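You operate a simulated robot arm through the tools that you are given. There is no shell and no other tool.

Carry out the task below with a simulated two-armed robot. There is one attempt and no reset: what you move stays moved.

Task
Take the lid off the cream tin and lay it down on the long bench top. Then take the brush from the long bench top and leave it on the free end of the middle shelf. Then put the brass scoop on the long bench top away on the low end of the desk. Then open the right bench door, fetch the white cloth and set it in the right bench cupboard, then shut the door. Then open the narrow desk drawer, take the black cup and leave it in the inside of the narrow desk drawer, then shut the drawer. Then shut the clips drawer. Then open the wide desk drawer. Keep to this order.

Only the result counts: the job must be done as asked and must still hold three seconds after the hand-in. Knocking over, shifting, dropping, spilling or breaking anything else fails it. A push-on lid holds only when it is set on centred and level and pressed home; a screw cap is set on level and turned clockwise until tight. Flat cloth is picked up by pressing the open fingertips on it (5 to 10 N) and closing them slowly along it; thin cloth reads only 2 to 8 mm in the jaws.

Robot
Two 7-joint arms with fingered hands on one trunk, on a base that moves. Base frame: it is fixed to the floor where the robot stands at the start and does not move with it; the origin is under the middle of the robot, x ahead of it, y to its left, z up. Lengths are in mm, angles in rad, forces in N, time in s.
The left shoulder is at the start at [73, 157, 1134], the right one opposite. With the tool pointing down near the work surface each hand reaches from about 400 to 860 mm from the robot's upright axis, wherever it stands, measured 20 degrees to its own side. Places, roughly: black cup (7x7x5 cm) [-1300, 1400, 800]; brass scoop (12x5x4 cm) [500, 1200, 900]; brush (8x5x6 cm) [500, 200, 900]; clips drawer [-1800, 2200, 800]; cream tin [750, 250, 750]; free end of the middle shelf (27x12 cm) [-3680, -1060, 620]; inside of the narrow desk drawer [-1800, 1400, 600]; low end of the desk [-1300, 1500, 800]; narrow desk drawer [-1800, 1300, 600]; right bench cupboard [600, 900, 100]; right bench door [400, 900, 400]; white cloth (11x7x4 cm) [-1100, 1500, 800]; wide desk drawer [-1300, 1300, 600]. Payload 4 kg a hand.
The tool frame of a hand sits at the grasp point between the pads (the TCP): z along the fingers, y along the line on which they close. The tips reach 30 mm beyond it. The gripper opens to 104 mm; its body begins 35 mm behind the TCP. The gripper is a hand of 3 fingers: y runs from the thumb to the fingers, the wrist lies at [-15, -104, -178] in the tool frame.
Orientation is that of the tool frame in the base frame, as [roll, pitch, yaw] about the fixed x, y, z axes, in that order (R = Rz(yaw) Ry(pitch) Rx(roll)). With the fingers straight down and the wrist toward the robot, the tool's x, y and z point along [0, 1, 0], [1, 0, 0] and [0, 0, -1] of the base frame.

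Tools
- The arms move only by the tool play_rows. It takes "left_motion", "right_motion" or both (then of equal length, played together; a hand with none holds still); each is a list of rows, each an object (a shift or turn left out is 0) with "travel": the shift along the tool's x, y, z in units of 40 mm (1.0 is 40 mm), a list of three; "angular": the turn, a rotation vector about the tool's x, y, z in units of 6 degrees (1.0 is 6 degrees), a list of three. In form: [{"travel": [x, y, z], "angular": [rx, ry, rz]}, ...]. A call has 1 to 20 rows; each row shifts and turns the commanded pose from where the row before left it, along the tool's axes as they then stand. A call with a number of a shift or a turn outside -1 to 1 is refused whole. Each row takes 0.2 s and may step no farther than 50 mm and 0.15 rad from the row before; otherwise, the whole call is refused. A pose out of reach is approached as far as the arm can. The call stops where the force on the tool passes 40 N (or 10 N more than at its start, if that is more) or the arm is blocked; 0.2 s more then pass. In this call time passes only in rows, and 0.2 s behind the last. The reply holds the time, the measured pose of the TCP, the force on the tool along the base axes, the opening and the grip force, in the units named above and with some noise, with the torque about the TCP (base axes, N m) and any sound that the robot's microphone picked up.
- Cameras (640 x 400 px; columns grow to the right, rows downward): "scene" is now at [120.4, 44.9, 1344.7]; the picture's right is [0.53, -0.85, 0.00], its down [-0.63, -0.40, -0.67] and it looks along [0.56, 0.35, -0.75] (base axes); focal length 214 px, centre (320, 200). "left" rides on the left gripper at [-64, -94, -117] in its tool frame; the picture's right is [-0.72, -0.33, 0.61], its down [0.64, -0.65, 0.40] and it looks along [0.27, 0.68, 0.68] (tool axes); focal length 238 px, centre (320, 200). "right" rides on the right gripper at [64, -94, -117] in its tool frame; the picture's right is [-0.72, 0.33, -0.61], its down [-0.64, -0.65, 0.41] and it looks along [-0.27, 0.68, 0.68] (tool axes); focal length 238 px, centre (320, 200). There is no depth. A picture from a camera that has moved, and an enlarged one, comes with that camera's place and axes in the base frame and with its lens.
- capture(camera): a new picture of that camera. No time passes.
- slide_trunk(by): slides the trunk up (or, below 0, down) by that many mm; the arms and the scene camera ride with it, the base frame stays. It gives what a move gives, with no picture.
- base_move(legs): drives the robot by 1 to 6 legs, each [ahead, left, turn to the left] in mm, mm and rad, along the robot's own axes; the way and the turn of a leg run together, so that a leg with both is an arc; at most 1500 mm and 3.142 rad a leg. The arms and the cameras ride along, it lands a little off, and it stops where it bumps. It gives what a move gives.
- move_fingers(index, middle, thumb_bend, thumb_turn, hand): sets how far each is bent, from 0 (flat) to 1 (curled in); at 0.3 the hand is open as for a grip, at 0.7 the pads meet at the TCP. One left out holds its place. A second passes; each finger stops where it meets its share of the squeeze, and holds until it gets a number again. It is the only way to open and close the hand. It gives what a move gives, with no picture; readings hold the bend of each and the force on the fingers (four entries, about 0 where the hand has none), thumb and palm. thumb_turn goes from beside the hand (0) to across from the fingers (1), as for a grip.
- head_to(pan, tilt): turns the head with the scene camera to pan (to the left, within 1.501 rad either way) and tilt (down, from -0.506 to 1.204), counted from straight ahead of the robot. It gives what a move gives.
- zoom(camera, box): a new picture of the part [left, top, right, bottom] of that camera's present view, enlarged. No time passes.
- job_done(): hands the job in; it is judged then, once.

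Nothing tells you exact positions but the pictures and the camera data. Unless the task says otherwise, let go and move clear before handing in.

The tools are called after "Emit:" by a JSON object that holds its "op" and its "data". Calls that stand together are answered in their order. play_rows: Moves the arms, as the interface text tells. Its arguments: {"type":"object","properties":{"left_motion":{"type":"array","items":{"type":"object","properties":{"travel":{"type":"array","items":{"type":"number"}},"angular":{"type":"array","items":{"type":"number"}}}}},"right_motion":{"type":"array","items":{"type":"object","properties":{"travel":{"type":"array","items":{"type":"number"}},"angular":{"type":"array","items":{"type":"number"}}}}}},"required":[]} The other tools are called the same way: slide_trunk (by) moves the trunk up or down; move_fingers (index, middle, thumb_bend, thumb_turn, hand) moves the fingers one by one; base_move (legs) drives the base; head_to (pan, tilt) turns the head that bears the scene camera; capture (camera) takes a picture; zoom (camera, box) takes an enlarged picture of a part of a camera's view; job_done () hands the job in.

At the start:

```text
time: 0.0
left_tcp_pos: [394.9, 438.7, 1142.3]
left_ee_rot: [-3.139, 0.001, 1.573]
left_wrist_force: [-0.5, -0.8, -0.5]
left_moment: [0.02, 0.03, -0.01]
left_width: 103.7
left_grip_force: 0.1
left_shape: jaw
left_bend: [0.3, 0.3, 0.3, 0.98]
left_finger forces: [0.0, 0.1, 0.0, 0.0, 0.1, 0.1]
right_tcp_pos: [598.6, 74.6, 1210.5]
right_ee_rot: [-3.139, 0.001, 1.571]
right_wrist_force: [1.2, -0.4, 0.7]
right_moment: [-0.01, 0.01, 0.0]
right_width: 103.7
right_grip_force: 0.2
right_shape: jaw
right_bend: [0.3, 0.3, 0.3, 0.98]
right_finger forces: [0.0, 0.0, 0.0, 0.0, 0.0, 0.1]
trunk travel left (down, up): [-550.0, 390.0]
robot x, y, heading: [0.3, -3.4, 0.001]
head pan, tilt (commanded): [0.559, 0.84]
```

scene: 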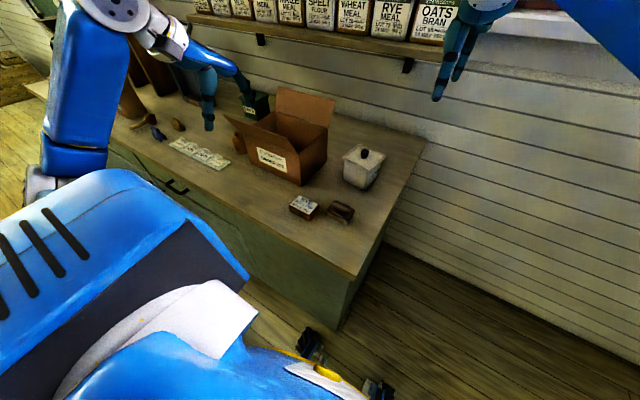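
right: 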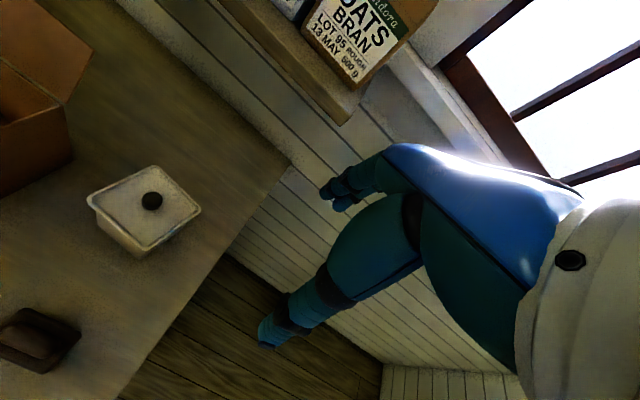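
left: 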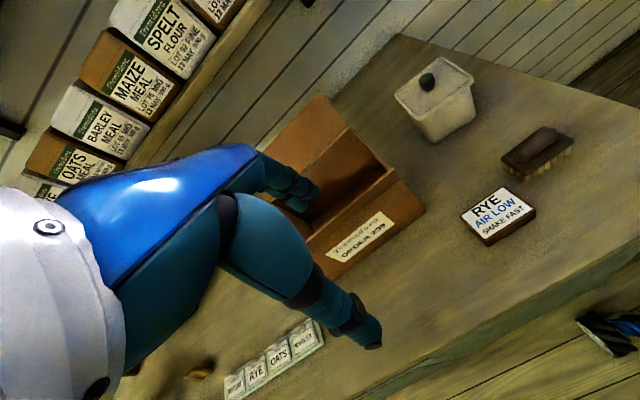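

I see the bench ahead with the cream tin (its knob at roughly [658, 220, 943]), the brush and a label block near the front edge. I'll take closer looks before moving anything.

Emit:
{"op": "zoom", "data": {"camera": "scene", "box": [260, 100, 420, 260]}}

Emit:
{"op": "zoom", "data": {"camera": "right", "box": [0, 120, 260, 400]}}

Emit:
{"op": "zoom", "data": {"camera": "left", "box": [360, 40, 640, 260]}}

Emit:
{"op": "zoom", "data": {"camera": "scene", "box": [100, 60, 300, 220]}}

```text
2.50 times, centred on (340, 180) of scene
camera zoom: at [120.4, 44.9, 1344.7], right [0.53, -0.85, 0.0], down [-0.63, -0.4, -0.67], along [0.56, 0.35, -0.75], focal length 536 px, centre (270, 250)
```

zoom: 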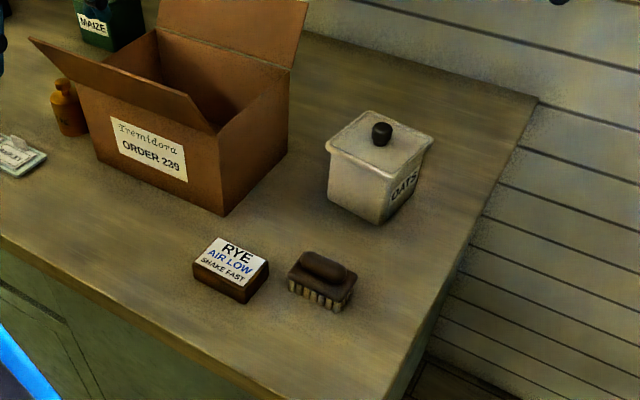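

```text
1.43 times, centred on (130, 260) of right
camera zoom: at [503.7, 138.7, 1325.9], right [0.33, -0.72, 0.61], down [-0.65, -0.64, -0.4], along [0.68, -0.27, -0.68], focal length 340 px, centre (591, 114)
```

zoom: 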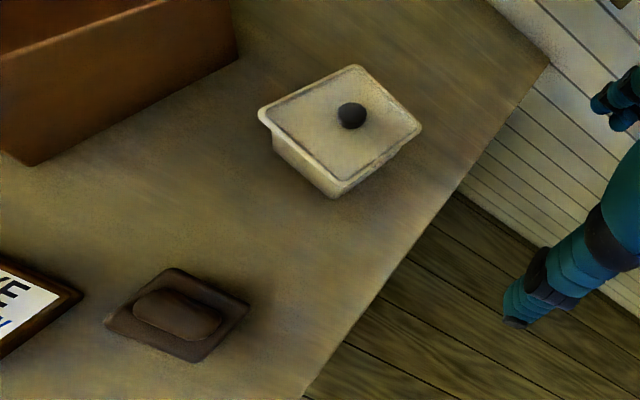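

```text
1.82 times, centred on (500, 150) of left
camera zoom: at [298.2, 373.3, 1259.7], right [-0.33, -0.72, -0.61], down [-0.65, 0.64, -0.4], along [0.68, 0.27, -0.68], focal length 433 px, centre (-7, 291)
```

zoom: 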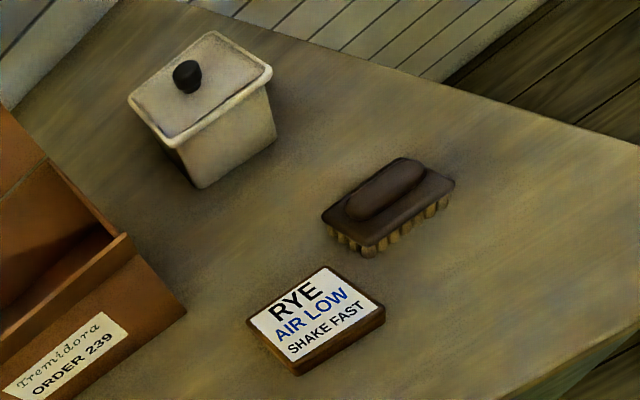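

```text
2.50 times, centred on (200, 140) of scene
camera zoom: at [120.4, 44.9, 1344.7], right [0.53, -0.85, 0.0], down [-0.63, -0.4, -0.67], along [0.56, 0.35, -0.75], focal length 536 px, centre (620, 350)
```

zoom: 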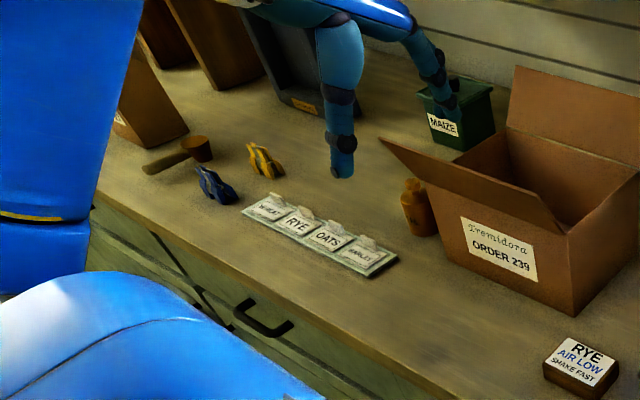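

The bench top seems to be at about z 835 and the tin is nearly square to the axes. I'll look round the room with the head before moving.

Emit:
{"op": "head_to", "data": {"pan": 1.1, "tilt": 0.55}}

Emit:
{"op": "capture", "data": {"camera": "scene"}}

Emit:
{"op": "head_to", "data": {"pan": 1.5, "tilt": 0.3}}

Emit:
{"op": "capture", "data": {"camera": "scene"}}

Emit:
{"op": "head_to", "data": {"pan": -1.4, "tilt": 0.4}}

Emit:
{"op": "capture", "data": {"camera": "scene"}}

```text
time: 1.0
left_tcp_pos: [393.0, 436.7, 1143.6]
left_ee_rot: [3.141, -0.001, 1.571]
left_wrist_force: [0.3, -0.4, -0.6]
left_moment: [0.04, 0.02, -0.01]
left_width: 103.9
left_grip_force: 0.0
left_shape: jaw
left_bend: [0.3, 0.3, 0.3, 0.98]
left_finger forces: [0.1, 0.1, 0.1, 0.0, 0.0, 0.0]
right_tcp_pos: [596.2, 73.8, 1210.1]
right_ee_rot: [-3.14, 0.001, 1.571]
right_wrist_force: [-0.9, -0.2, 1.0]
right_moment: [0.0, 0.0, -0.01]
right_width: 103.7
right_grip_force: 0.0
right_shape: jaw
right_bend: [0.3, 0.3, 0.3, 0.98]
right_finger forces: [0.1, 0.0, 0.1, 0.0, 0.0, 0.1]
trunk travel left (down, up): [-550.0, 390.0]
robot x, y, heading: [-0.5, 1.3, -0.003]
head pan, tilt (commanded): [1.1, 0.55]
```

```text
taken
camera scene: at [94.6, 83.1, 1369.2], right [0.89, -0.45, 0.0], down [-0.24, -0.47, -0.85], along [0.39, 0.76, -0.53], focal length 214 px, centre (320, 200)
```

scene: 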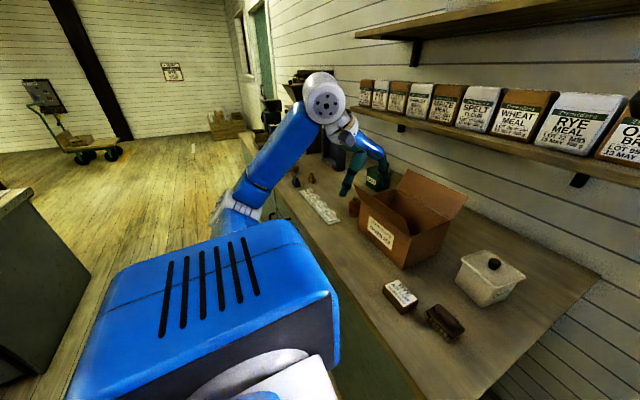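

```text
time: 1.8
left_tcp_pos: [392.4, 436.1, 1143.3]
left_ee_rot: [-3.141, 0.0, 1.573]
left_wrist_force: [-0.5, -0.4, -0.2]
left_moment: [0.02, 0.01, 0.0]
left_width: 103.6
left_grip_force: 0.1
left_shape: jaw
left_bend: [0.3, 0.3, 0.3, 0.98]
left_finger forces: [0.0, 0.0, 0.0, 0.1, 0.0, 0.0]
right_tcp_pos: [597.5, 72.8, 1210.6]
right_ee_rot: [3.139, 0.001, 1.572]
right_wrist_force: [-0.6, 0.3, -0.5]
right_moment: [-0.04, -0.02, -0.01]
right_width: 103.7
right_grip_force: 0.1
right_shape: jaw
right_bend: [0.3, 0.3, 0.3, 0.98]
right_finger forces: [0.0, 0.0, 0.1, 0.0, 0.0, 0.0]
trunk travel left (down, up): [-550.0, 390.0]
robot x, y, heading: [1.0, -1.8, -0.001]
head pan, tilt (commanded): [1.499, 0.3]
```

```text
taken
camera scene: at [60.6, 96.3, 1392.2], right [1.0, -0.07, 0.0], down [-0.02, -0.3, -0.95], along [0.07, 0.95, -0.3], focal length 214 px, centre (320, 200)
```

scene: 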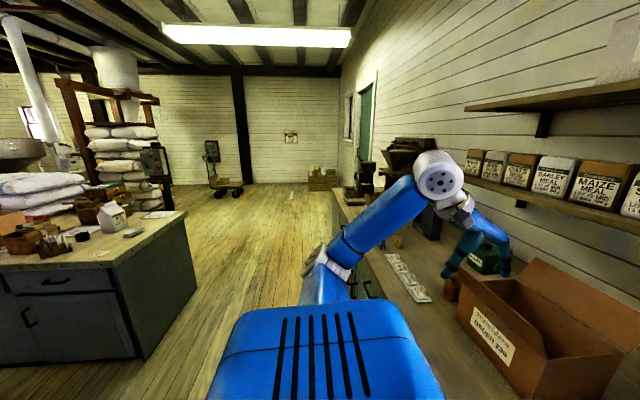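

```text
time: 4.4
left_tcp_pos: [393.9, 435.4, 1143.7]
left_ee_rot: [-3.141, 0.0, 1.572]
left_wrist_force: [0.2, -0.5, -0.2]
left_moment: [0.01, 0.03, -0.02]
left_width: 103.7
left_grip_force: 0.0
left_shape: jaw
left_bend: [0.3, 0.3, 0.3, 0.98]
left_finger forces: [0.0, 0.0, 0.0, 0.1, 0.1, 0.0]
right_tcp_pos: [596.9, 73.6, 1210.5]
right_ee_rot: [3.141, 0.0, 1.571]
right_wrist_force: [0.2, -0.2, -0.6]
right_moment: [0.02, -0.03, -0.01]
right_width: 103.8
right_grip_force: 0.1
right_shape: jaw
right_bend: [0.3, 0.3, 0.3, 0.98]
right_finger forces: [0.0, 0.0, 0.0, 0.0, 0.0, 0.1]
trunk travel left (down, up): [-550.0, 390.0]
robot x, y, heading: [-2.1, 4.4, 0.001]
head pan, tilt (commanded): [-1.4, 0.4]
```

```text
taken
camera scene: at [69.6, -88.2, 1383.4], right [-0.99, -0.17, 0.0], down [-0.07, 0.38, -0.92], along [0.16, -0.91, -0.39], focal length 214 px, centre (320, 200)
```

scene: 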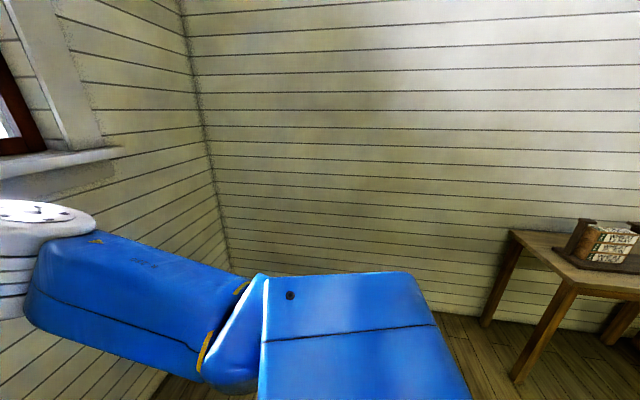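

The desk stands behind me on the left with its drawers facing -y, and a table is along the -y wall. Before grasping, I'll test-close the left hand in free air to see how the fingertips meet.

Emit:
{"op": "head_to", "data": {"pan": 0.4, "tilt": 0.75}}

Emit:
{"op": "move_fingers", "data": {"hand": "left", "index": 0.65, "middle": 0.65, "thumb_bend": 0.65, "thumb_turn": 1.0}}

Emit:
{"op": "capture", "data": {"camera": "left"}}

Emit:
{"op": "capture", "data": {"camera": "scene"}}

```text
time: 6.2
left_tcp_pos: [392.2, 436.5, 1142.8]
left_ee_rot: [-3.141, 0.0, 1.571]
left_wrist_force: [-0.5, 0.0, -0.1]
left_moment: [-0.02, 0.01, 0.02]
left_width: 103.4
left_grip_force: 0.0
left_shape: jaw
left_bend: [0.3, 0.3, 0.3, 0.98]
left_finger forces: [0.1, 0.1, 0.0, 0.0, 0.1, 0.0]
right_tcp_pos: [598.1, 74.0, 1209.9]
right_ee_rot: [3.14, -0.001, 1.571]
right_wrist_force: [0.8, -1.1, -0.7]
right_moment: [0.01, 0.0, -0.01]
right_width: 104.0
right_grip_force: 0.0
right_shape: jaw
right_bend: [0.3, 0.3, 0.3, 0.98]
right_finger forces: [0.0, 0.0, 0.0, 0.1, 0.0, 0.0]
trunk travel left (down, up): [-550.0, 390.0]
robot x, y, heading: [0.9, 1.6, 0.003]
head pan, tilt (commanded): [0.4, 0.75]
```

```text
time: 7.2
left_tcp_pos: [392.6, 436.7, 1144.0]
left_ee_rot: [-3.142, -0.002, 1.571]
left_wrist_force: [0.4, 0.2, 0.6]
left_moment: [0.0, -0.02, -0.01]
left_width: 14.0
left_grip_force: 0.0
left_shape: fingers
left_bend: [0.65, 0.65, 0.65, 1.0]
left_finger forces: [0.1, 0.0, 0.0, 0.0, 0.1, 0.0]
right_tcp_pos: [597.4, 74.0, 1210.0]
right_ee_rot: [-3.14, 0.0, 1.572]
right_wrist_force: [-0.8, -0.1, 0.6]
right_moment: [0.01, -0.01, -0.01]
right_width: 103.6
right_grip_force: 0.0
right_shape: jaw
right_bend: [0.3, 0.3, 0.3, 0.98]
right_finger forces: [0.1, 0.0, 0.0, 0.1, 0.0, 0.0]
trunk travel left (down, up): [-550.0, 390.0]
robot x, y, heading: [3.9, -0.6, 0.002]
head pan, tilt (commanded): [0.4, 0.75]
```

```text
taken
camera left: at [296.7, 371.9, 1260.5], right [-0.33, -0.72, -0.61], down [-0.65, 0.64, -0.4], along [0.68, 0.27, -0.68], focal length 238 px, centre (320, 200)
```

left: 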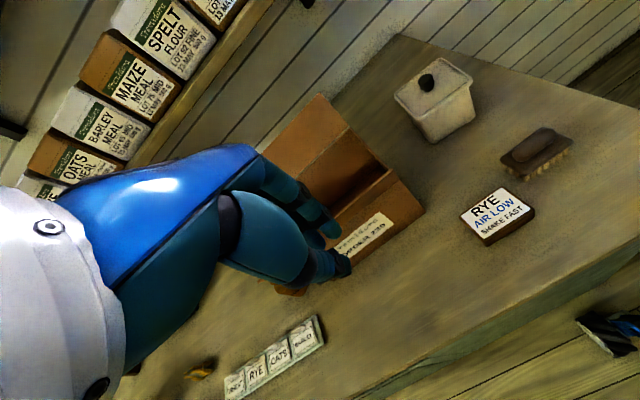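

```text
taken
camera scene: at [130.1, 35.3, 1351.9], right [0.39, -0.92, 0.0], down [-0.63, -0.27, -0.73], along [0.67, 0.28, -0.68], focal length 214 px, centre (320, 200)
```

scene: 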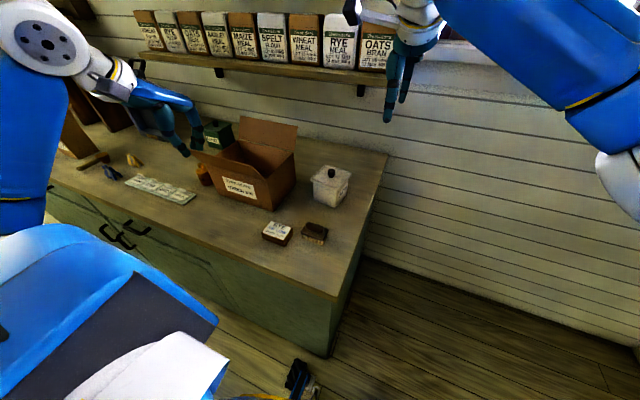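

The left fingers are near-closed, so I'm zooming in to see the fingertip shape and where the tips end.

Emit:
{"op": "zoom", "data": {"camera": "left", "box": [200, 130, 400, 330]}}

Emit:
{"op": "zoom", "data": {"camera": "scene", "box": [80, 50, 260, 170]}}

```text
2.00 times, centred on (300, 230) of left
camera zoom: at [296.7, 371.9, 1260.5], right [-0.33, -0.72, -0.61], down [-0.65, 0.64, -0.4], along [0.68, 0.27, -0.68], focal length 477 px, centre (360, 140)
```

zoom: 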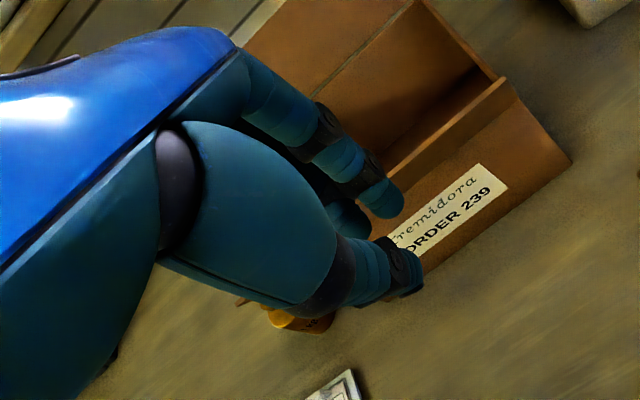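

```text
3.33 times, centred on (170, 110) of scene
camera zoom: at [130.1, 35.3, 1351.9], right [0.39, -0.92, 0.0], down [-0.63, -0.27, -0.73], along [0.67, 0.28, -0.68], focal length 715 px, centre (820, 500)
```

zoom: 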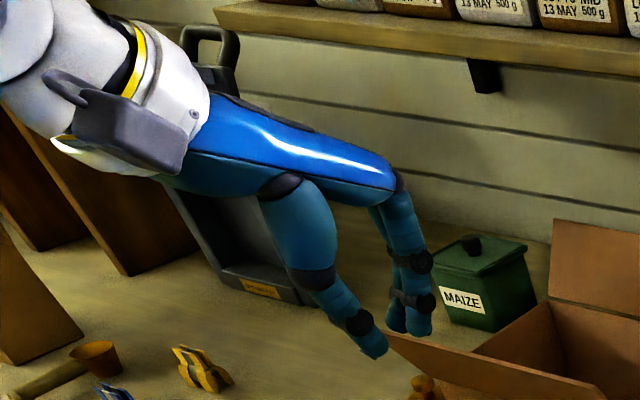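

I now have a picture of the hand: the tips run about 30 mm past the TCP. Next I move the left hand above the tin (knob about [658, 218, 945]), half-open, to look closer.

Emit:
{"op": "move_fingers", "data": {"hand": "left", "index": 0.48, "middle": 0.48, "thumb_bend": 0.48, "thumb_turn": 1.0}}

Emit:
{"op": "play_rows", "data": {"left_motion": [{"travel": [-0.68, 0.83, 0]}, {"travel": [-0.68, 0.83, 0]}, {"travel": [-0.68, 0.83, 0]}, {"travel": [-0.68, 0.83, 0]}, {"travel": [-0.68, 0.83, 0]}, {"travel": [-0.68, 0.83, 0]}, {"travel": [-0.68, 0.83, 0]}, {"travel": [-0.68, 0.83, 0]}]}}

Emit:
{"op": "capture", "data": {"camera": "left"}}

Emit:
{"op": "capture", "data": {"camera": "scene"}}

Emit:
{"op": "capture", "data": {"camera": "right"}}

```text
time: 8.2
left_tcp_pos: [392.3, 437.0, 1143.7]
left_ee_rot: [3.141, 0.0, 1.571]
left_wrist_force: [0.1, 0.2, -0.2]
left_moment: [-0.02, -0.01, -0.03]
left_width: 56.7
left_grip_force: 0.0
left_shape: fingers
left_bend: [0.48, 0.48, 0.48, 1.0]
left_finger forces: [0.0, 0.0, 0.0, 0.1, 0.0, 0.1]
right_tcp_pos: [598.4, 72.7, 1211.1]
right_ee_rot: [-3.141, 0.0, 1.57]
right_wrist_force: [0.9, -0.4, 0.2]
right_moment: [-0.02, -0.03, -0.01]
right_width: 104.0
right_grip_force: 0.0
right_shape: jaw
right_bend: [0.3, 0.3, 0.3, 0.98]
right_finger forces: [0.0, 0.0, 0.0, 0.0, 0.0, 0.1]
trunk travel left (down, up): [-550.0, 390.0]
robot x, y, heading: [2.2, 3.0, -0.001]
head pan, tilt (commanded): [0.4, 0.75]
```

```text
time: 10.0
left_tcp_pos: [660.2, 216.5, 1142.6]
left_ee_rot: [-3.14, -0.003, 1.57]
left_wrist_force: [-0.3, 0.2, 0.1]
left_moment: [-0.01, 0.03, 0.01]
left_width: 56.6
left_grip_force: 0.1
left_shape: fingers
left_bend: [0.48, 0.48, 0.48, 1.0]
left_finger forces: [0.1, 0.1, 0.0, 0.0, 0.1, 0.1]
right_tcp_pos: [599.8, 70.7, 1209.1]
right_ee_rot: [-3.138, -0.001, 1.571]
right_wrist_force: [-0.3, 0.1, -0.3]
right_moment: [-0.03, 0.02, -0.03]
right_width: 103.9
right_grip_force: 0.0
right_shape: jaw
right_bend: [0.3, 0.3, 0.3, 0.98]
right_finger forces: [0.0, 0.0, 0.1, 0.1, 0.0, 0.0]
trunk travel left (down, up): [-550.0, 390.0]
robot x, y, heading: [-2.4, 0.4, -0.003]
head pan, tilt (commanded): [0.4, 0.75]
```

```text
taken
camera left: at [564.6, 152.2, 1259.5], right [-0.33, -0.72, -0.61], down [-0.65, 0.64, -0.4], along [0.68, 0.27, -0.68], focal length 238 px, centre (320, 200)
```

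left: 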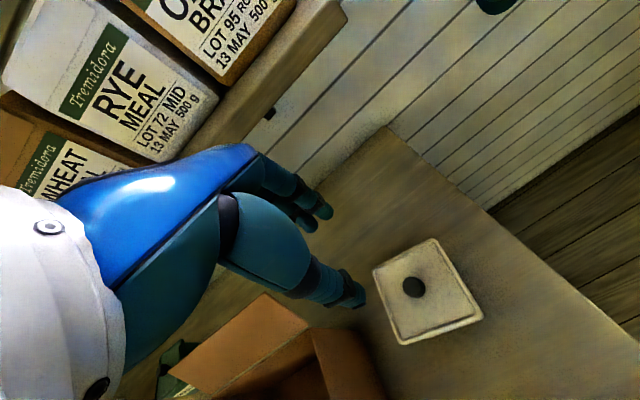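

```text
taken
camera scene: at [133.5, 31.9, 1351.6], right [0.39, -0.92, 0.0], down [-0.63, -0.27, -0.73], along [0.67, 0.28, -0.69], focal length 214 px, centre (320, 200)
```

scene: 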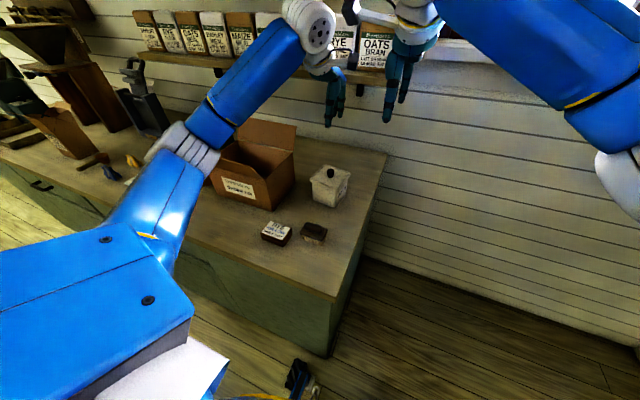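

```text
taken
camera right: at [504.4, 135.2, 1326.0], right [0.33, -0.72, 0.61], down [-0.65, -0.64, -0.4], along [0.68, -0.27, -0.68], focal length 238 px, centre (320, 200)
```

right: 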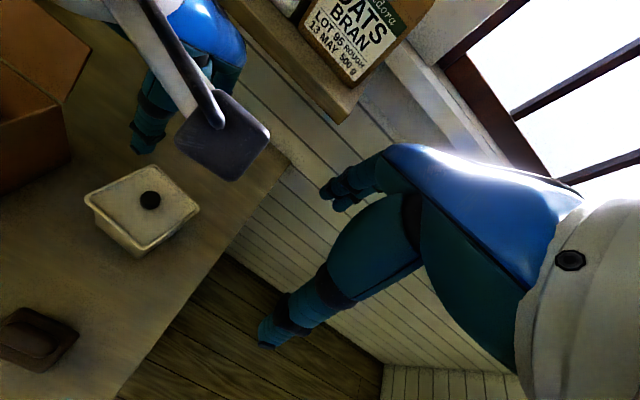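

The knob centre comes out near [658, 218] and the lid is about 100 mm square, turned about -10°. I'm zooming in on the knob to get its height and diameter.

Emit:
{"op": "zoom", "data": {"camera": "left", "box": [360, 220, 500, 360]}}

Emit:
{"op": "zoom", "data": {"camera": "right", "box": [70, 140, 230, 270]}}

Emit:
{"op": "zoom", "data": {"camera": "scene", "box": [290, 150, 370, 220]}}

```text
2.86 times, centred on (430, 290) of left
camera zoom: at [564.6, 152.2, 1259.5], right [-0.33, -0.72, -0.61], down [-0.65, 0.64, -0.4], along [0.68, 0.27, -0.68], focal length 681 px, centre (6, -57)
```

zoom: 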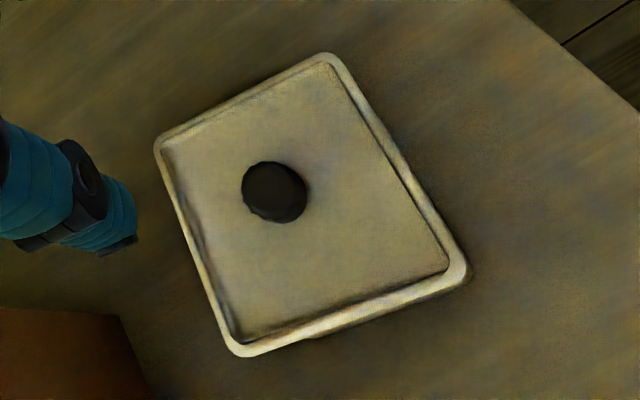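

```text
3.08 times, centred on (150, 205) of right
camera zoom: at [504.4, 135.2, 1326.0], right [0.33, -0.72, 0.61], down [-0.65, -0.64, -0.4], along [0.68, -0.27, -0.68], focal length 733 px, centre (843, 185)
```

zoom: 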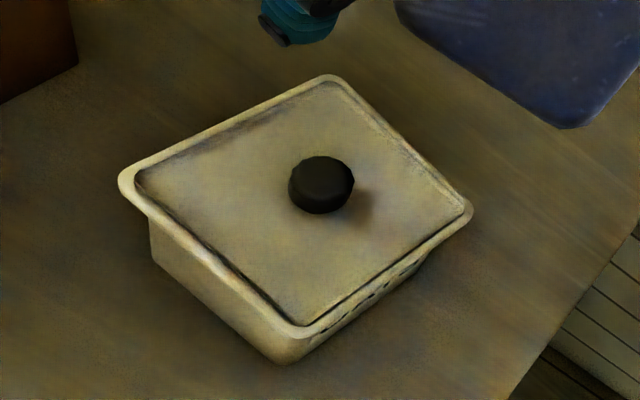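

```text
5.71 times, centred on (330, 185) of scene
camera zoom: at [133.5, 31.9, 1351.6], right [0.39, -0.92, 0.0], down [-0.63, -0.27, -0.73], along [0.67, 0.28, -0.69], focal length 1226 px, centre (263, 286)
```

zoom: 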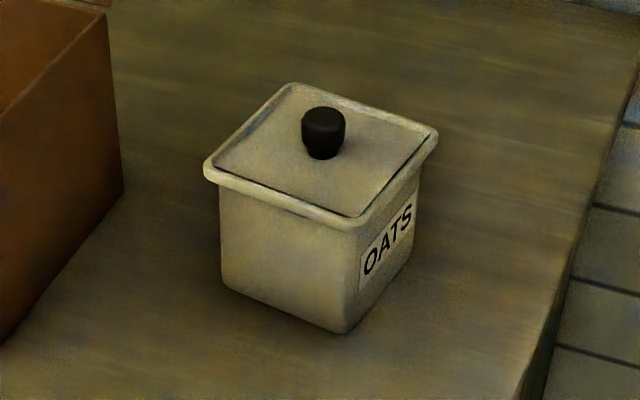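

The knob top sits at about [655, 216, 953], 24 mm wide and 18 mm high, on a lid surface near z 935. I'll lower the half-open left hand over it in steps.

Emit:
{"op": "play_rows", "data": {"left_motion": [{"travel": [0, -0.03, 0.93]}, {"travel": [0, -0.03, 0.93]}, {"travel": [0, -0.03, 0.93]}, {"travel": [0, -0.03, 0.8]}]}}

Emit:
{"op": "capture", "data": {"camera": "left"}}

Emit:
{"op": "zoom", "data": {"camera": "scene", "box": [280, 110, 400, 210]}}

Emit:
{"op": "zoom", "data": {"camera": "right", "box": [40, 40, 260, 260]}}

```text
time: 11.0
left_tcp_pos: [654.2, 217.3, 1000.5]
left_ee_rot: [-3.141, 0.001, 1.571]
left_wrist_force: [0.4, -0.8, -0.4]
left_moment: [0.02, 0.0, 0.0]
left_width: 57.1
left_grip_force: 0.0
left_shape: fingers
left_bend: [0.48, 0.48, 0.48, 1.0]
left_finger forces: [0.0, 0.1, 0.1, 0.1, 0.0, 0.1]
right_tcp_pos: [597.7, 72.8, 1210.1]
right_ee_rot: [-3.141, -0.001, 1.573]
right_wrist_force: [-0.7, -0.2, 0.0]
right_moment: [0.0, -0.01, 0.0]
right_width: 103.7
right_grip_force: 0.1
right_shape: jaw
right_bend: [0.3, 0.3, 0.3, 0.98]
right_finger forces: [0.0, 0.1, 0.0, 0.0, 0.0, 0.1]
trunk travel left (down, up): [-550.0, 390.0]
robot x, y, heading: [0.3, 6.2, 0.003]
head pan, tilt (commanded): [0.4, 0.75]
```

```text
taken
camera left: at [558.2, 154.0, 1116.6], right [-0.33, -0.72, -0.61], down [-0.65, 0.64, -0.4], along [0.68, 0.27, -0.68], focal length 238 px, centre (320, 200)
```

left: 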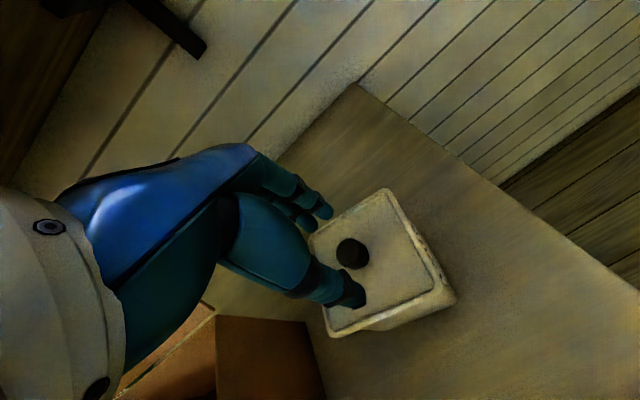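

```text
4.00 times, centred on (340, 160) of scene
camera zoom: at [131.6, 34.4, 1351.8], right [0.39, -0.92, 0.0], down [-0.63, -0.27, -0.73], along [0.67, 0.28, -0.68], focal length 858 px, centre (240, 360)
```

zoom: 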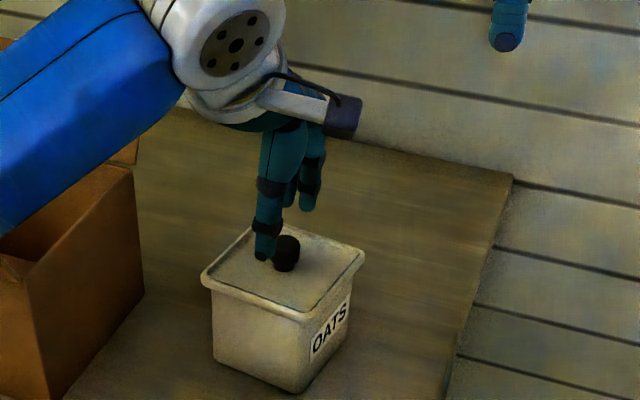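

```text
1.82 times, centred on (150, 150) of right
camera zoom: at [502.6, 137.4, 1326.5], right [0.33, -0.72, 0.61], down [-0.65, -0.64, -0.4], along [0.68, -0.27, -0.68], focal length 433 px, centre (629, 291)
```

zoom: 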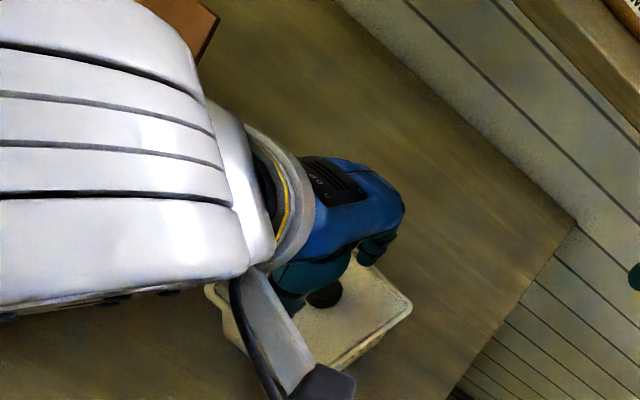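

The knob lies between thumb and fingers; the thumb sits about 8 mm to the +y side, so I'll shift the hand slightly to -y and lower it until the tips are just over the lid.

Emit:
{"op": "play_rows", "data": {"left_motion": [{"travel": [-0.1, 0.02, 0.35]}, {"travel": [0, 0, 0.35]}]}}

Emit:
{"op": "zoom", "data": {"camera": "scene", "box": [300, 130, 370, 200]}}

Emit:
{"op": "zoom", "data": {"camera": "left", "box": [260, 160, 460, 340]}}

```text
time: 11.6
left_tcp_pos: [655.1, 215.4, 972.4]
left_ee_rot: [3.141, 0.0, 1.572]
left_wrist_force: [0.1, -0.3, 0.0]
left_moment: [-0.01, 0.02, -0.04]
left_width: 56.8
left_grip_force: 0.1
left_shape: fingers
left_bend: [0.48, 0.48, 0.48, 1.0]
left_finger forces: [0.1, 0.1, 0.0, 0.1, 0.1, 0.1]
right_tcp_pos: [598.0, 74.1, 1210.3]
right_ee_rot: [-3.141, -0.001, 1.572]
right_wrist_force: [-0.3, -0.6, 0.4]
right_moment: [-0.05, 0.02, 0.01]
right_width: 103.5
right_grip_force: 0.0
right_shape: jaw
right_bend: [0.3, 0.3, 0.3, 0.98]
right_finger forces: [0.0, 0.0, 0.0, 0.0, 0.0, 0.0]
trunk travel left (down, up): [-550.0, 390.0]
robot x, y, heading: [-1.5, 0.9, -0.005]
head pan, tilt (commanded): [0.4, 0.75]
```

```text
5.71 times, centred on (335, 165) of scene
camera zoom: at [131.5, 34.3, 1351.8], right [0.39, -0.92, 0.0], down [-0.63, -0.27, -0.73], along [0.67, 0.28, -0.68], focal length 1226 px, centre (234, 400)
```

zoom: 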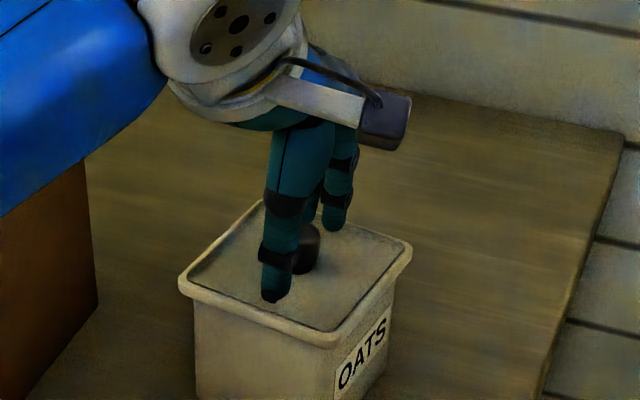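

```text
2.22 times, centred on (360, 250) of left
camera zoom: at [559.0, 150.5, 1088.0], right [-0.33, -0.72, -0.61], down [-0.65, 0.64, -0.4], along [0.68, 0.27, -0.68], focal length 530 px, centre (231, 89)
```

zoom: 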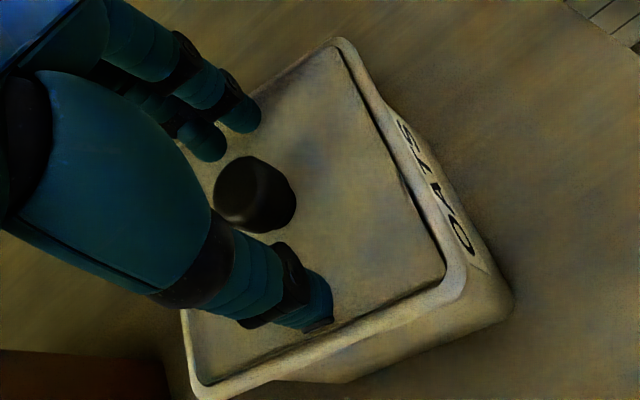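

The knob is well centred between thumb and fingers. I'll lower 5 mm more and close the fingers gently.

Emit:
{"op": "play_rows", "data": {"left_motion": [{"travel": [0, 0, 0.13]}]}}

Emit:
{"op": "move_fingers", "data": {"hand": "left", "index": 0.7, "middle": 0.7, "thumb_bend": 0.7, "thumb_turn": 1.0}}

Emit:
{"op": "zoom", "data": {"camera": "scene", "box": [300, 130, 370, 200]}}

Emit:
{"op": "zoom", "data": {"camera": "left", "box": [260, 160, 460, 340]}}

```text
time: 12.0
left_tcp_pos: [655.2, 215.1, 966.1]
left_ee_rot: [3.141, 0.002, 1.572]
left_wrist_force: [-0.1, 0.0, 0.2]
left_moment: [0.02, -0.02, 0.01]
left_width: 56.7
left_grip_force: 0.1
left_shape: fingers
left_bend: [0.48, 0.48, 0.48, 1.0]
left_finger forces: [0.0, 0.1, 0.0, 0.0, 0.1, 0.0]
right_tcp_pos: [597.8, 73.5, 1210.5]
right_ee_rot: [3.141, -0.001, 1.571]
right_wrist_force: [0.3, -0.2, 0.6]
right_moment: [-0.01, 0.01, -0.02]
right_width: 103.5
right_grip_force: 0.0
right_shape: jaw
right_bend: [0.3, 0.3, 0.3, 0.98]
right_finger forces: [0.0, 0.0, 0.0, 0.0, 0.0, 0.1]
trunk travel left (down, up): [-550.0, 390.0]
robot x, y, heading: [0.7, 3.9, -0.0]
head pan, tilt (commanded): [0.4, 0.75]
```

```text
time: 13.0
left_tcp_pos: [654.8, 215.6, 967.4]
left_ee_rot: [3.141, -0.001, 1.57]
left_wrist_force: [1.7, 0.1, 0.8]
left_moment: [0.01, -0.05, -0.03]
left_width: 16.7
left_grip_force: 7.7
left_shape: fingers
left_bend: [0.65, 0.65, 0.64, 1.0]
left_finger forces: [3.6, 4.8, 0.1, 0.1, 6.7, 0.0]
right_tcp_pos: [596.7, 73.3, 1210.0]
right_ee_rot: [-3.142, 0.0, 1.57]
right_wrist_force: [0.8, 0.0, 0.0]
right_moment: [0.01, -0.02, -0.01]
right_width: 103.9
right_grip_force: 0.1
right_shape: jaw
right_bend: [0.3, 0.3, 0.3, 0.98]
right_finger forces: [0.1, 0.1, 0.0, 0.0, 0.0, 0.1]
trunk travel left (down, up): [-550.0, 390.0]
robot x, y, heading: [-0.9, 1.5, 0.0]
head pan, tilt (commanded): [0.4, 0.75]
heard: snap
```

```text
5.71 times, centred on (335, 165) of scene
camera zoom: at [131.6, 34.1, 1351.8], right [0.39, -0.92, 0.0], down [-0.63, -0.27, -0.73], along [0.67, 0.28, -0.68], focal length 1226 px, centre (234, 400)
```

zoom: 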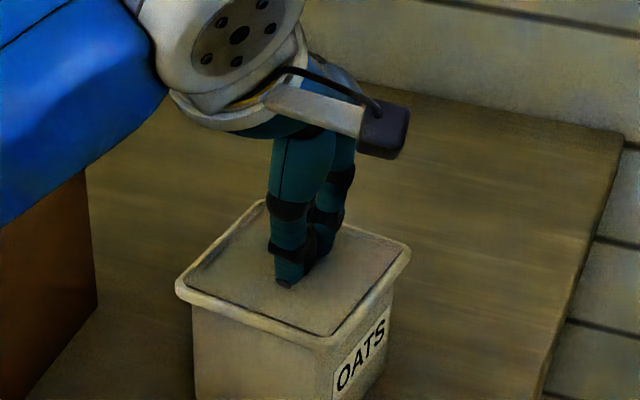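

```text
2.22 times, centred on (360, 250) of left
camera zoom: at [559.1, 150.2, 1083.7], right [-0.33, -0.72, -0.61], down [-0.65, 0.64, -0.4], along [0.68, 0.27, -0.68], focal length 530 px, centre (231, 89)
```

zoom: 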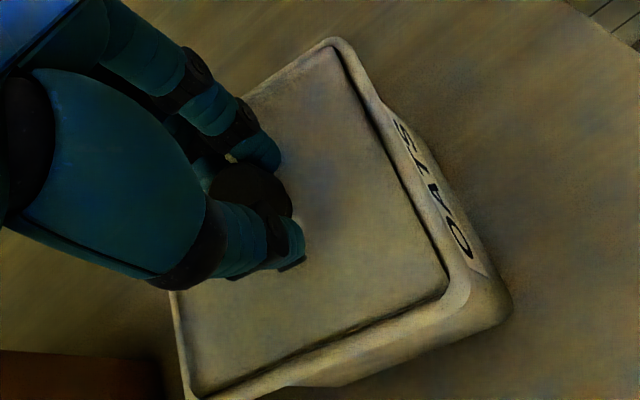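

The fingers hold the knob with about 8 N, and a snap was heard, which may be the lid coming loose. I'll tighten the squeeze a little and lift slowly.

Emit:
{"op": "move_fingers", "data": {"hand": "left", "index": 0.85, "middle": 0.85, "thumb_bend": 0.85}}

Emit:
{"op": "play_rows", "data": {"left_motion": [{"travel": [0, 0, -0.12]}, {"travel": [0, 0, -0.12]}, {"travel": [0, 0, -0.12]}, {"travel": [0, 0, -0.12]}]}}

Emit:
{"op": "zoom", "data": {"camera": "scene", "box": [290, 120, 380, 210]}}

```text
time: 14.0
left_tcp_pos: [655.6, 215.2, 966.2]
left_ee_rot: [3.14, 0.0, 1.572]
left_wrist_force: [0.2, 0.7, -0.7]
left_moment: [0.03, -0.01, -0.03]
left_width: 14.2
left_grip_force: 20.4
left_shape: fingers
left_bend: [0.71, 0.64, 0.65, 1.0]
left_finger forces: [10.1, 11.5, 0.0, 0.0, 20.3, 0.0]
right_tcp_pos: [597.9, 73.3, 1209.6]
right_ee_rot: [3.141, 0.0, 1.57]
right_wrist_force: [-0.2, 0.2, -0.1]
right_moment: [0.02, 0.02, 0.02]
right_width: 103.8
right_grip_force: 0.0
right_shape: jaw
right_bend: [0.3, 0.3, 0.3, 0.98]
right_finger forces: [0.0, 0.0, 0.0, 0.1, 0.1, 0.0]
trunk travel left (down, up): [-550.0, 390.0]
robot x, y, heading: [-1.7, 1.6, -0.001]
head pan, tilt (commanded): [0.4, 0.75]
```

```text
time: 15.0
left_tcp_pos: [654.2, 214.5, 987.3]
left_ee_rot: [-3.141, 0.0, 1.57]
left_wrist_force: [0.4, 0.1, -0.7]
left_moment: [0.0, -0.01, -0.01]
left_width: 13.8
left_grip_force: 20.2
left_shape: fingers
left_bend: [0.71, 0.64, 0.65, 1.0]
left_finger forces: [10.4, 10.6, 0.1, 0.1, 19.5, 0.0]
right_tcp_pos: [596.8, 74.2, 1210.1]
right_ee_rot: [-3.141, 0.001, 1.57]
right_wrist_force: [-1.0, 0.7, -1.0]
right_moment: [0.02, 0.04, 0.0]
right_width: 103.9
right_grip_force: 0.0
right_shape: jaw
right_bend: [0.3, 0.3, 0.3, 0.98]
right_finger forces: [0.1, 0.0, 0.1, 0.0, 0.1, 0.0]
trunk travel left (down, up): [-550.0, 390.0]
robot x, y, heading: [1.5, 0.6, 0.0]
head pan, tilt (commanded): [0.4, 0.75]
```

```text
4.44 times, centred on (335, 165) of scene
camera zoom: at [131.2, 34.0, 1351.8], right [0.39, -0.92, 0.0], down [-0.63, -0.27, -0.73], along [0.67, 0.28, -0.68], focal length 953 px, centre (253, 356)
```

zoom: 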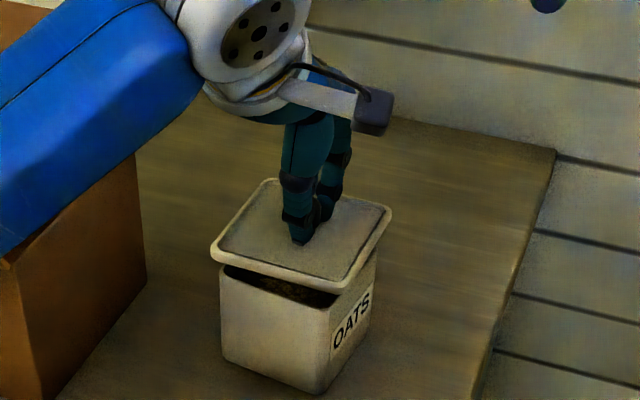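

The lid is off and held level. I'll raise it, bring it back toward me and then left to a clear spot in front of the box near [428, 450], well away from the block and the box flap.

Emit:
{"op": "play_rows", "data": {"left_motion": [{"travel": [0, 0, -0.7]}, {"travel": [0, 0, -0.95]}, {"travel": [0, 0, -0.95]}, {"travel": [0, -0.94, 0]}, {"travel": [0, -0.94, 0]}, {"travel": [0, -0.94, 0]}, {"travel": [0, -0.94, 0]}, {"travel": [0, -0.94, 0]}, {"travel": [0, -0.94, 0]}, {"travel": [0.95, 0, 0]}, {"travel": [0.95, 0, 0]}, {"travel": [0.95, 0, 0]}, {"travel": [0.95, 0, 0]}, {"travel": [0.95, 0, 0]}, {"travel": [0.95, 0, 0]}]}}

Emit:
{"op": "capture", "data": {"camera": "scene"}}

Emit:
{"op": "capture", "data": {"camera": "left"}}

```text
time: 18.2
left_tcp_pos: [426.6, 444.1, 1089.9]
left_ee_rot: [-3.141, 0.0, 1.569]
left_wrist_force: [-0.3, -0.5, -0.7]
left_moment: [0.04, -0.01, 0.0]
left_width: 13.4
left_grip_force: 20.9
left_shape: fingers
left_bend: [0.71, 0.64, 0.65, 1.0]
left_finger forces: [11.0, 11.6, 0.0, 0.1, 19.3, 0.1]
right_tcp_pos: [596.1, 74.1, 1210.2]
right_ee_rot: [-3.142, 0.003, 1.57]
right_wrist_force: [-0.3, -0.2, -0.5]
right_moment: [0.03, 0.01, -0.01]
right_width: 103.8
right_grip_force: 0.2
right_shape: jaw
right_bend: [0.3, 0.3, 0.3, 0.98]
right_finger forces: [0.0, 0.0, 0.1, 0.0, 0.1, 0.0]
trunk travel left (down, up): [-550.0, 390.0]
robot x, y, heading: [0.1, -0.7, -0.001]
head pan, tilt (commanded): [0.4, 0.75]
```

```text
taken
camera scene: at [129.8, 36.9, 1351.9], right [0.39, -0.92, 0.0], down [-0.63, -0.27, -0.73], along [0.67, 0.28, -0.68], focal length 214 px, centre (320, 200)
```

scene: 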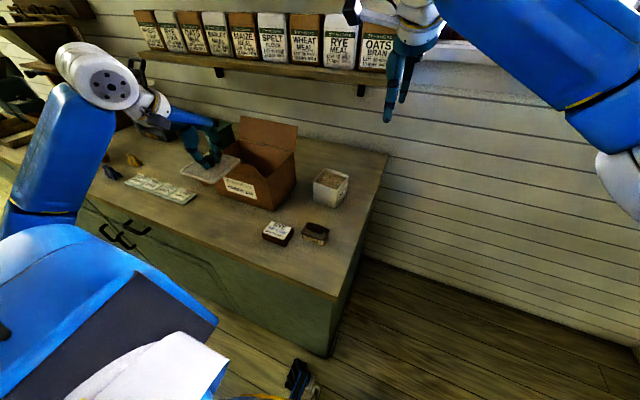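

```text
taken
camera left: at [331.6, 379.7, 1206.5], right [-0.33, -0.72, -0.61], down [-0.65, 0.64, -0.41], along [0.68, 0.27, -0.68], focal length 238 px, centre (320, 200)
```

left: 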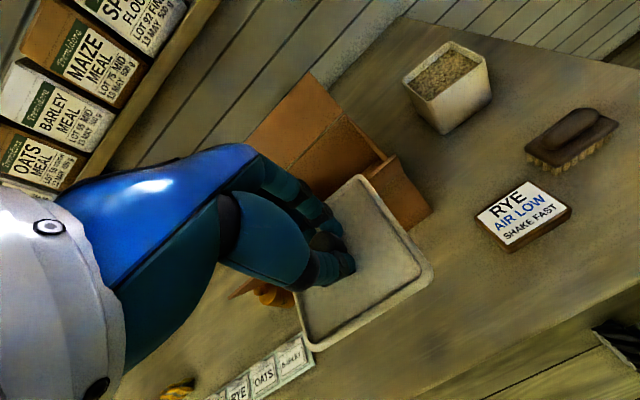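

The lid is level and clear. I'll shift it a little toward the front, away from the box flap, and lower it close to the bench top.

Emit:
{"op": "play_rows", "data": {"left_motion": [{"travel": [0.2, -0.4, 0]}, {"travel": [0, 0, 0.9]}, {"travel": [0, 0, 0.9]}, {"travel": [0, 0, 0.9]}, {"travel": [0, 0, 0.9]}, {"travel": [0, 0, 0.9]}]}}

Emit:
{"op": "capture", "data": {"camera": "left"}}

Emit:
{"op": "zoom", "data": {"camera": "scene", "box": [120, 100, 320, 260]}}

```text
time: 19.6
left_tcp_pos: [410.7, 453.1, 908.3]
left_ee_rot: [3.141, 0.001, 1.571]
left_wrist_force: [-0.6, 0.7, 0.6]
left_moment: [0.01, -0.01, -0.04]
left_width: 13.2
left_grip_force: 20.8
left_shape: fingers
left_bend: [0.71, 0.64, 0.66, 1.0]
left_finger forces: [11.0, 11.8, 0.1, 0.0, 19.2, 0.1]
right_tcp_pos: [597.5, 73.0, 1210.8]
right_ee_rot: [3.141, 0.0, 1.569]
right_wrist_force: [0.6, -0.8, 0.0]
right_moment: [-0.03, -0.01, 0.01]
right_width: 103.8
right_grip_force: 0.1
right_shape: jaw
right_bend: [0.3, 0.3, 0.3, 0.98]
right_finger forces: [0.0, 0.0, 0.1, 0.0, 0.0, 0.0]
trunk travel left (down, up): [-550.0, 390.0]
robot x, y, heading: [1.0, 1.8, -0.001]
head pan, tilt (commanded): [0.4, 0.75]
```

```text
taken
camera left: at [315.6, 388.0, 1025.0], right [-0.33, -0.72, -0.61], down [-0.65, 0.64, -0.41], along [0.68, 0.27, -0.68], focal length 238 px, centre (320, 200)
```

left: 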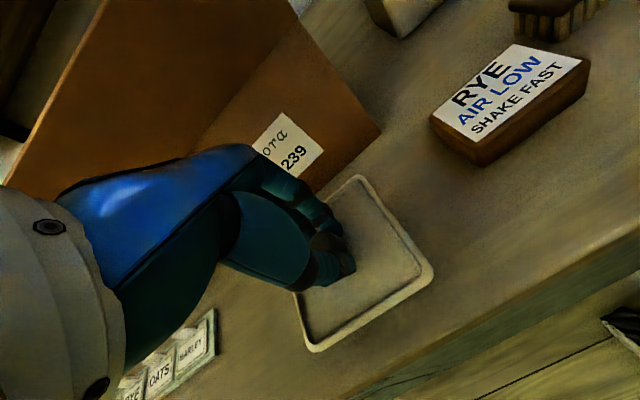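

```text
2.50 times, centred on (220, 180) of scene
camera zoom: at [129.8, 35.6, 1351.9], right [0.39, -0.92, 0.0], down [-0.63, -0.27, -0.73], along [0.67, 0.28, -0.68], focal length 536 px, centre (570, 250)
```

zoom: 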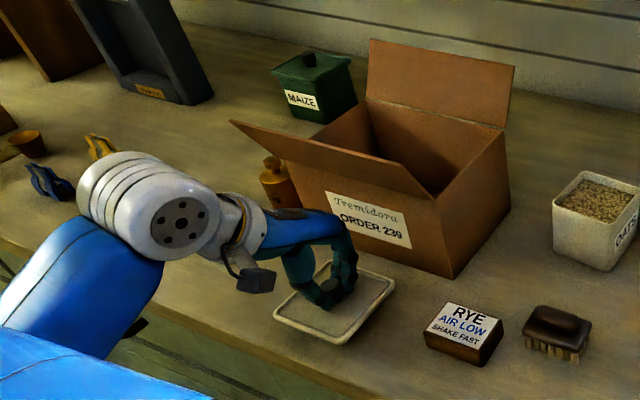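

The lid is hovering over clear bench. I'll lower in small steps and watch for contact force.

Emit:
{"op": "play_rows", "data": {"left_motion": [{"travel": [0, 0, 0.12]}, {"travel": [0, 0, 0.12]}, {"travel": [0, 0, 0.1]}, {"travel": [0, 0, 0.08]}]}}

Emit:
{"op": "zoom", "data": {"camera": "scene", "box": [170, 150, 270, 230]}}

```text
time: 20.6
left_tcp_pos: [412.1, 452.8, 893.3]
left_ee_rot: [3.14, -0.001, 1.571]
left_wrist_force: [0.2, -0.2, -0.3]
left_moment: [0.01, -0.04, -0.01]
left_width: 13.1
left_grip_force: 21.0
left_shape: fingers
left_bend: [0.71, 0.64, 0.66, 1.0]
left_finger forces: [11.0, 11.9, 0.1, 0.1, 19.2, 0.0]
right_tcp_pos: [598.2, 72.9, 1209.5]
right_ee_rot: [-3.141, 0.0, 1.569]
right_wrist_force: [-0.3, 0.9, -0.7]
right_moment: [0.01, 0.03, -0.02]
right_width: 103.6
right_grip_force: 0.1
right_shape: jaw
right_bend: [0.3, 0.3, 0.3, 0.98]
right_finger forces: [0.1, 0.0, 0.0, 0.0, 0.0, 0.0]
trunk travel left (down, up): [-550.0, 390.0]
robot x, y, heading: [-2.5, 0.8, 0.001]
head pan, tilt (commanded): [0.4, 0.75]
```

```text
5.00 times, centred on (220, 190) of scene
camera zoom: at [129.9, 35.2, 1351.9], right [0.39, -0.92, 0.0], down [-0.63, -0.27, -0.73], along [0.67, 0.28, -0.68], focal length 1072 px, centre (820, 250)
```

zoom: 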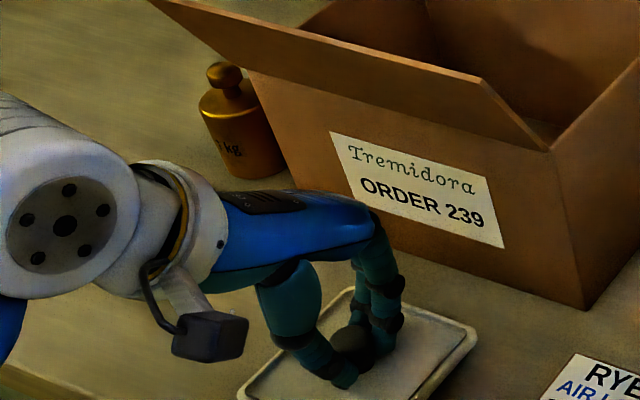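

Emit:
{"op": "play_rows", "data": {"left_motion": [{"travel": [0, 0, 0.08]}, {"travel": [0, 0, 0.08]}, {"travel": [0, 0, 0.08]}]}}

Emit:
{"op": "zoom", "data": {"camera": "scene", "box": [180, 170, 280, 250]}}

```text
time: 21.4
left_tcp_pos: [412.6, 452.1, 886.1]
left_ee_rot: [3.136, -0.004, 1.571]
left_wrist_force: [1.2, 3.1, 9.1]
left_moment: [0.03, 0.01, 0.0]
left_width: 12.9
left_grip_force: 23.5
left_shape: fingers
left_bend: [0.71, 0.64, 0.66, 1.0]
left_finger forces: [11.4, 14.2, 0.1, 0.1, 20.7, 0.0]
right_tcp_pos: [595.6, 72.1, 1212.4]
right_ee_rot: [3.141, 0.0, 1.572]
right_wrist_force: [0.9, 0.6, 0.5]
right_moment: [-0.01, 0.0, 0.0]
right_width: 103.6
right_grip_force: 0.0
right_shape: jaw
right_bend: [0.3, 0.3, 0.3, 0.98]
right_finger forces: [0.0, 0.1, 0.0, 0.0, 0.1, 0.0]
trunk travel left (down, up): [-550.0, 390.0]
robot x, y, heading: [0.9, 0.9, -0.0]
head pan, tilt (commanded): [0.4, 0.75]
```

```text
5.00 times, centred on (230, 210) of scene
camera zoom: at [128.3, 33.8, 1352.3], right [0.39, -0.92, 0.0], down [-0.63, -0.27, -0.73], along [0.67, 0.28, -0.68], focal length 1072 px, centre (770, 150)
```

zoom: 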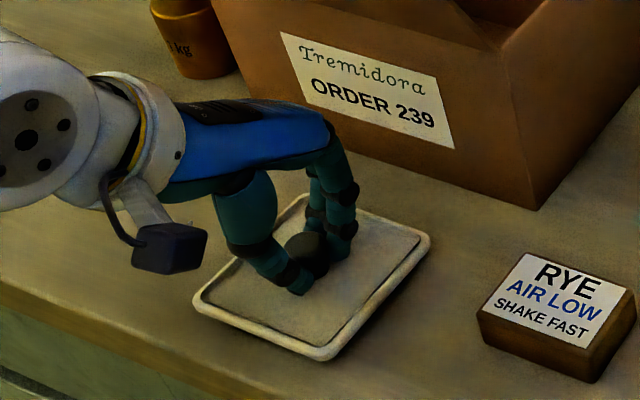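

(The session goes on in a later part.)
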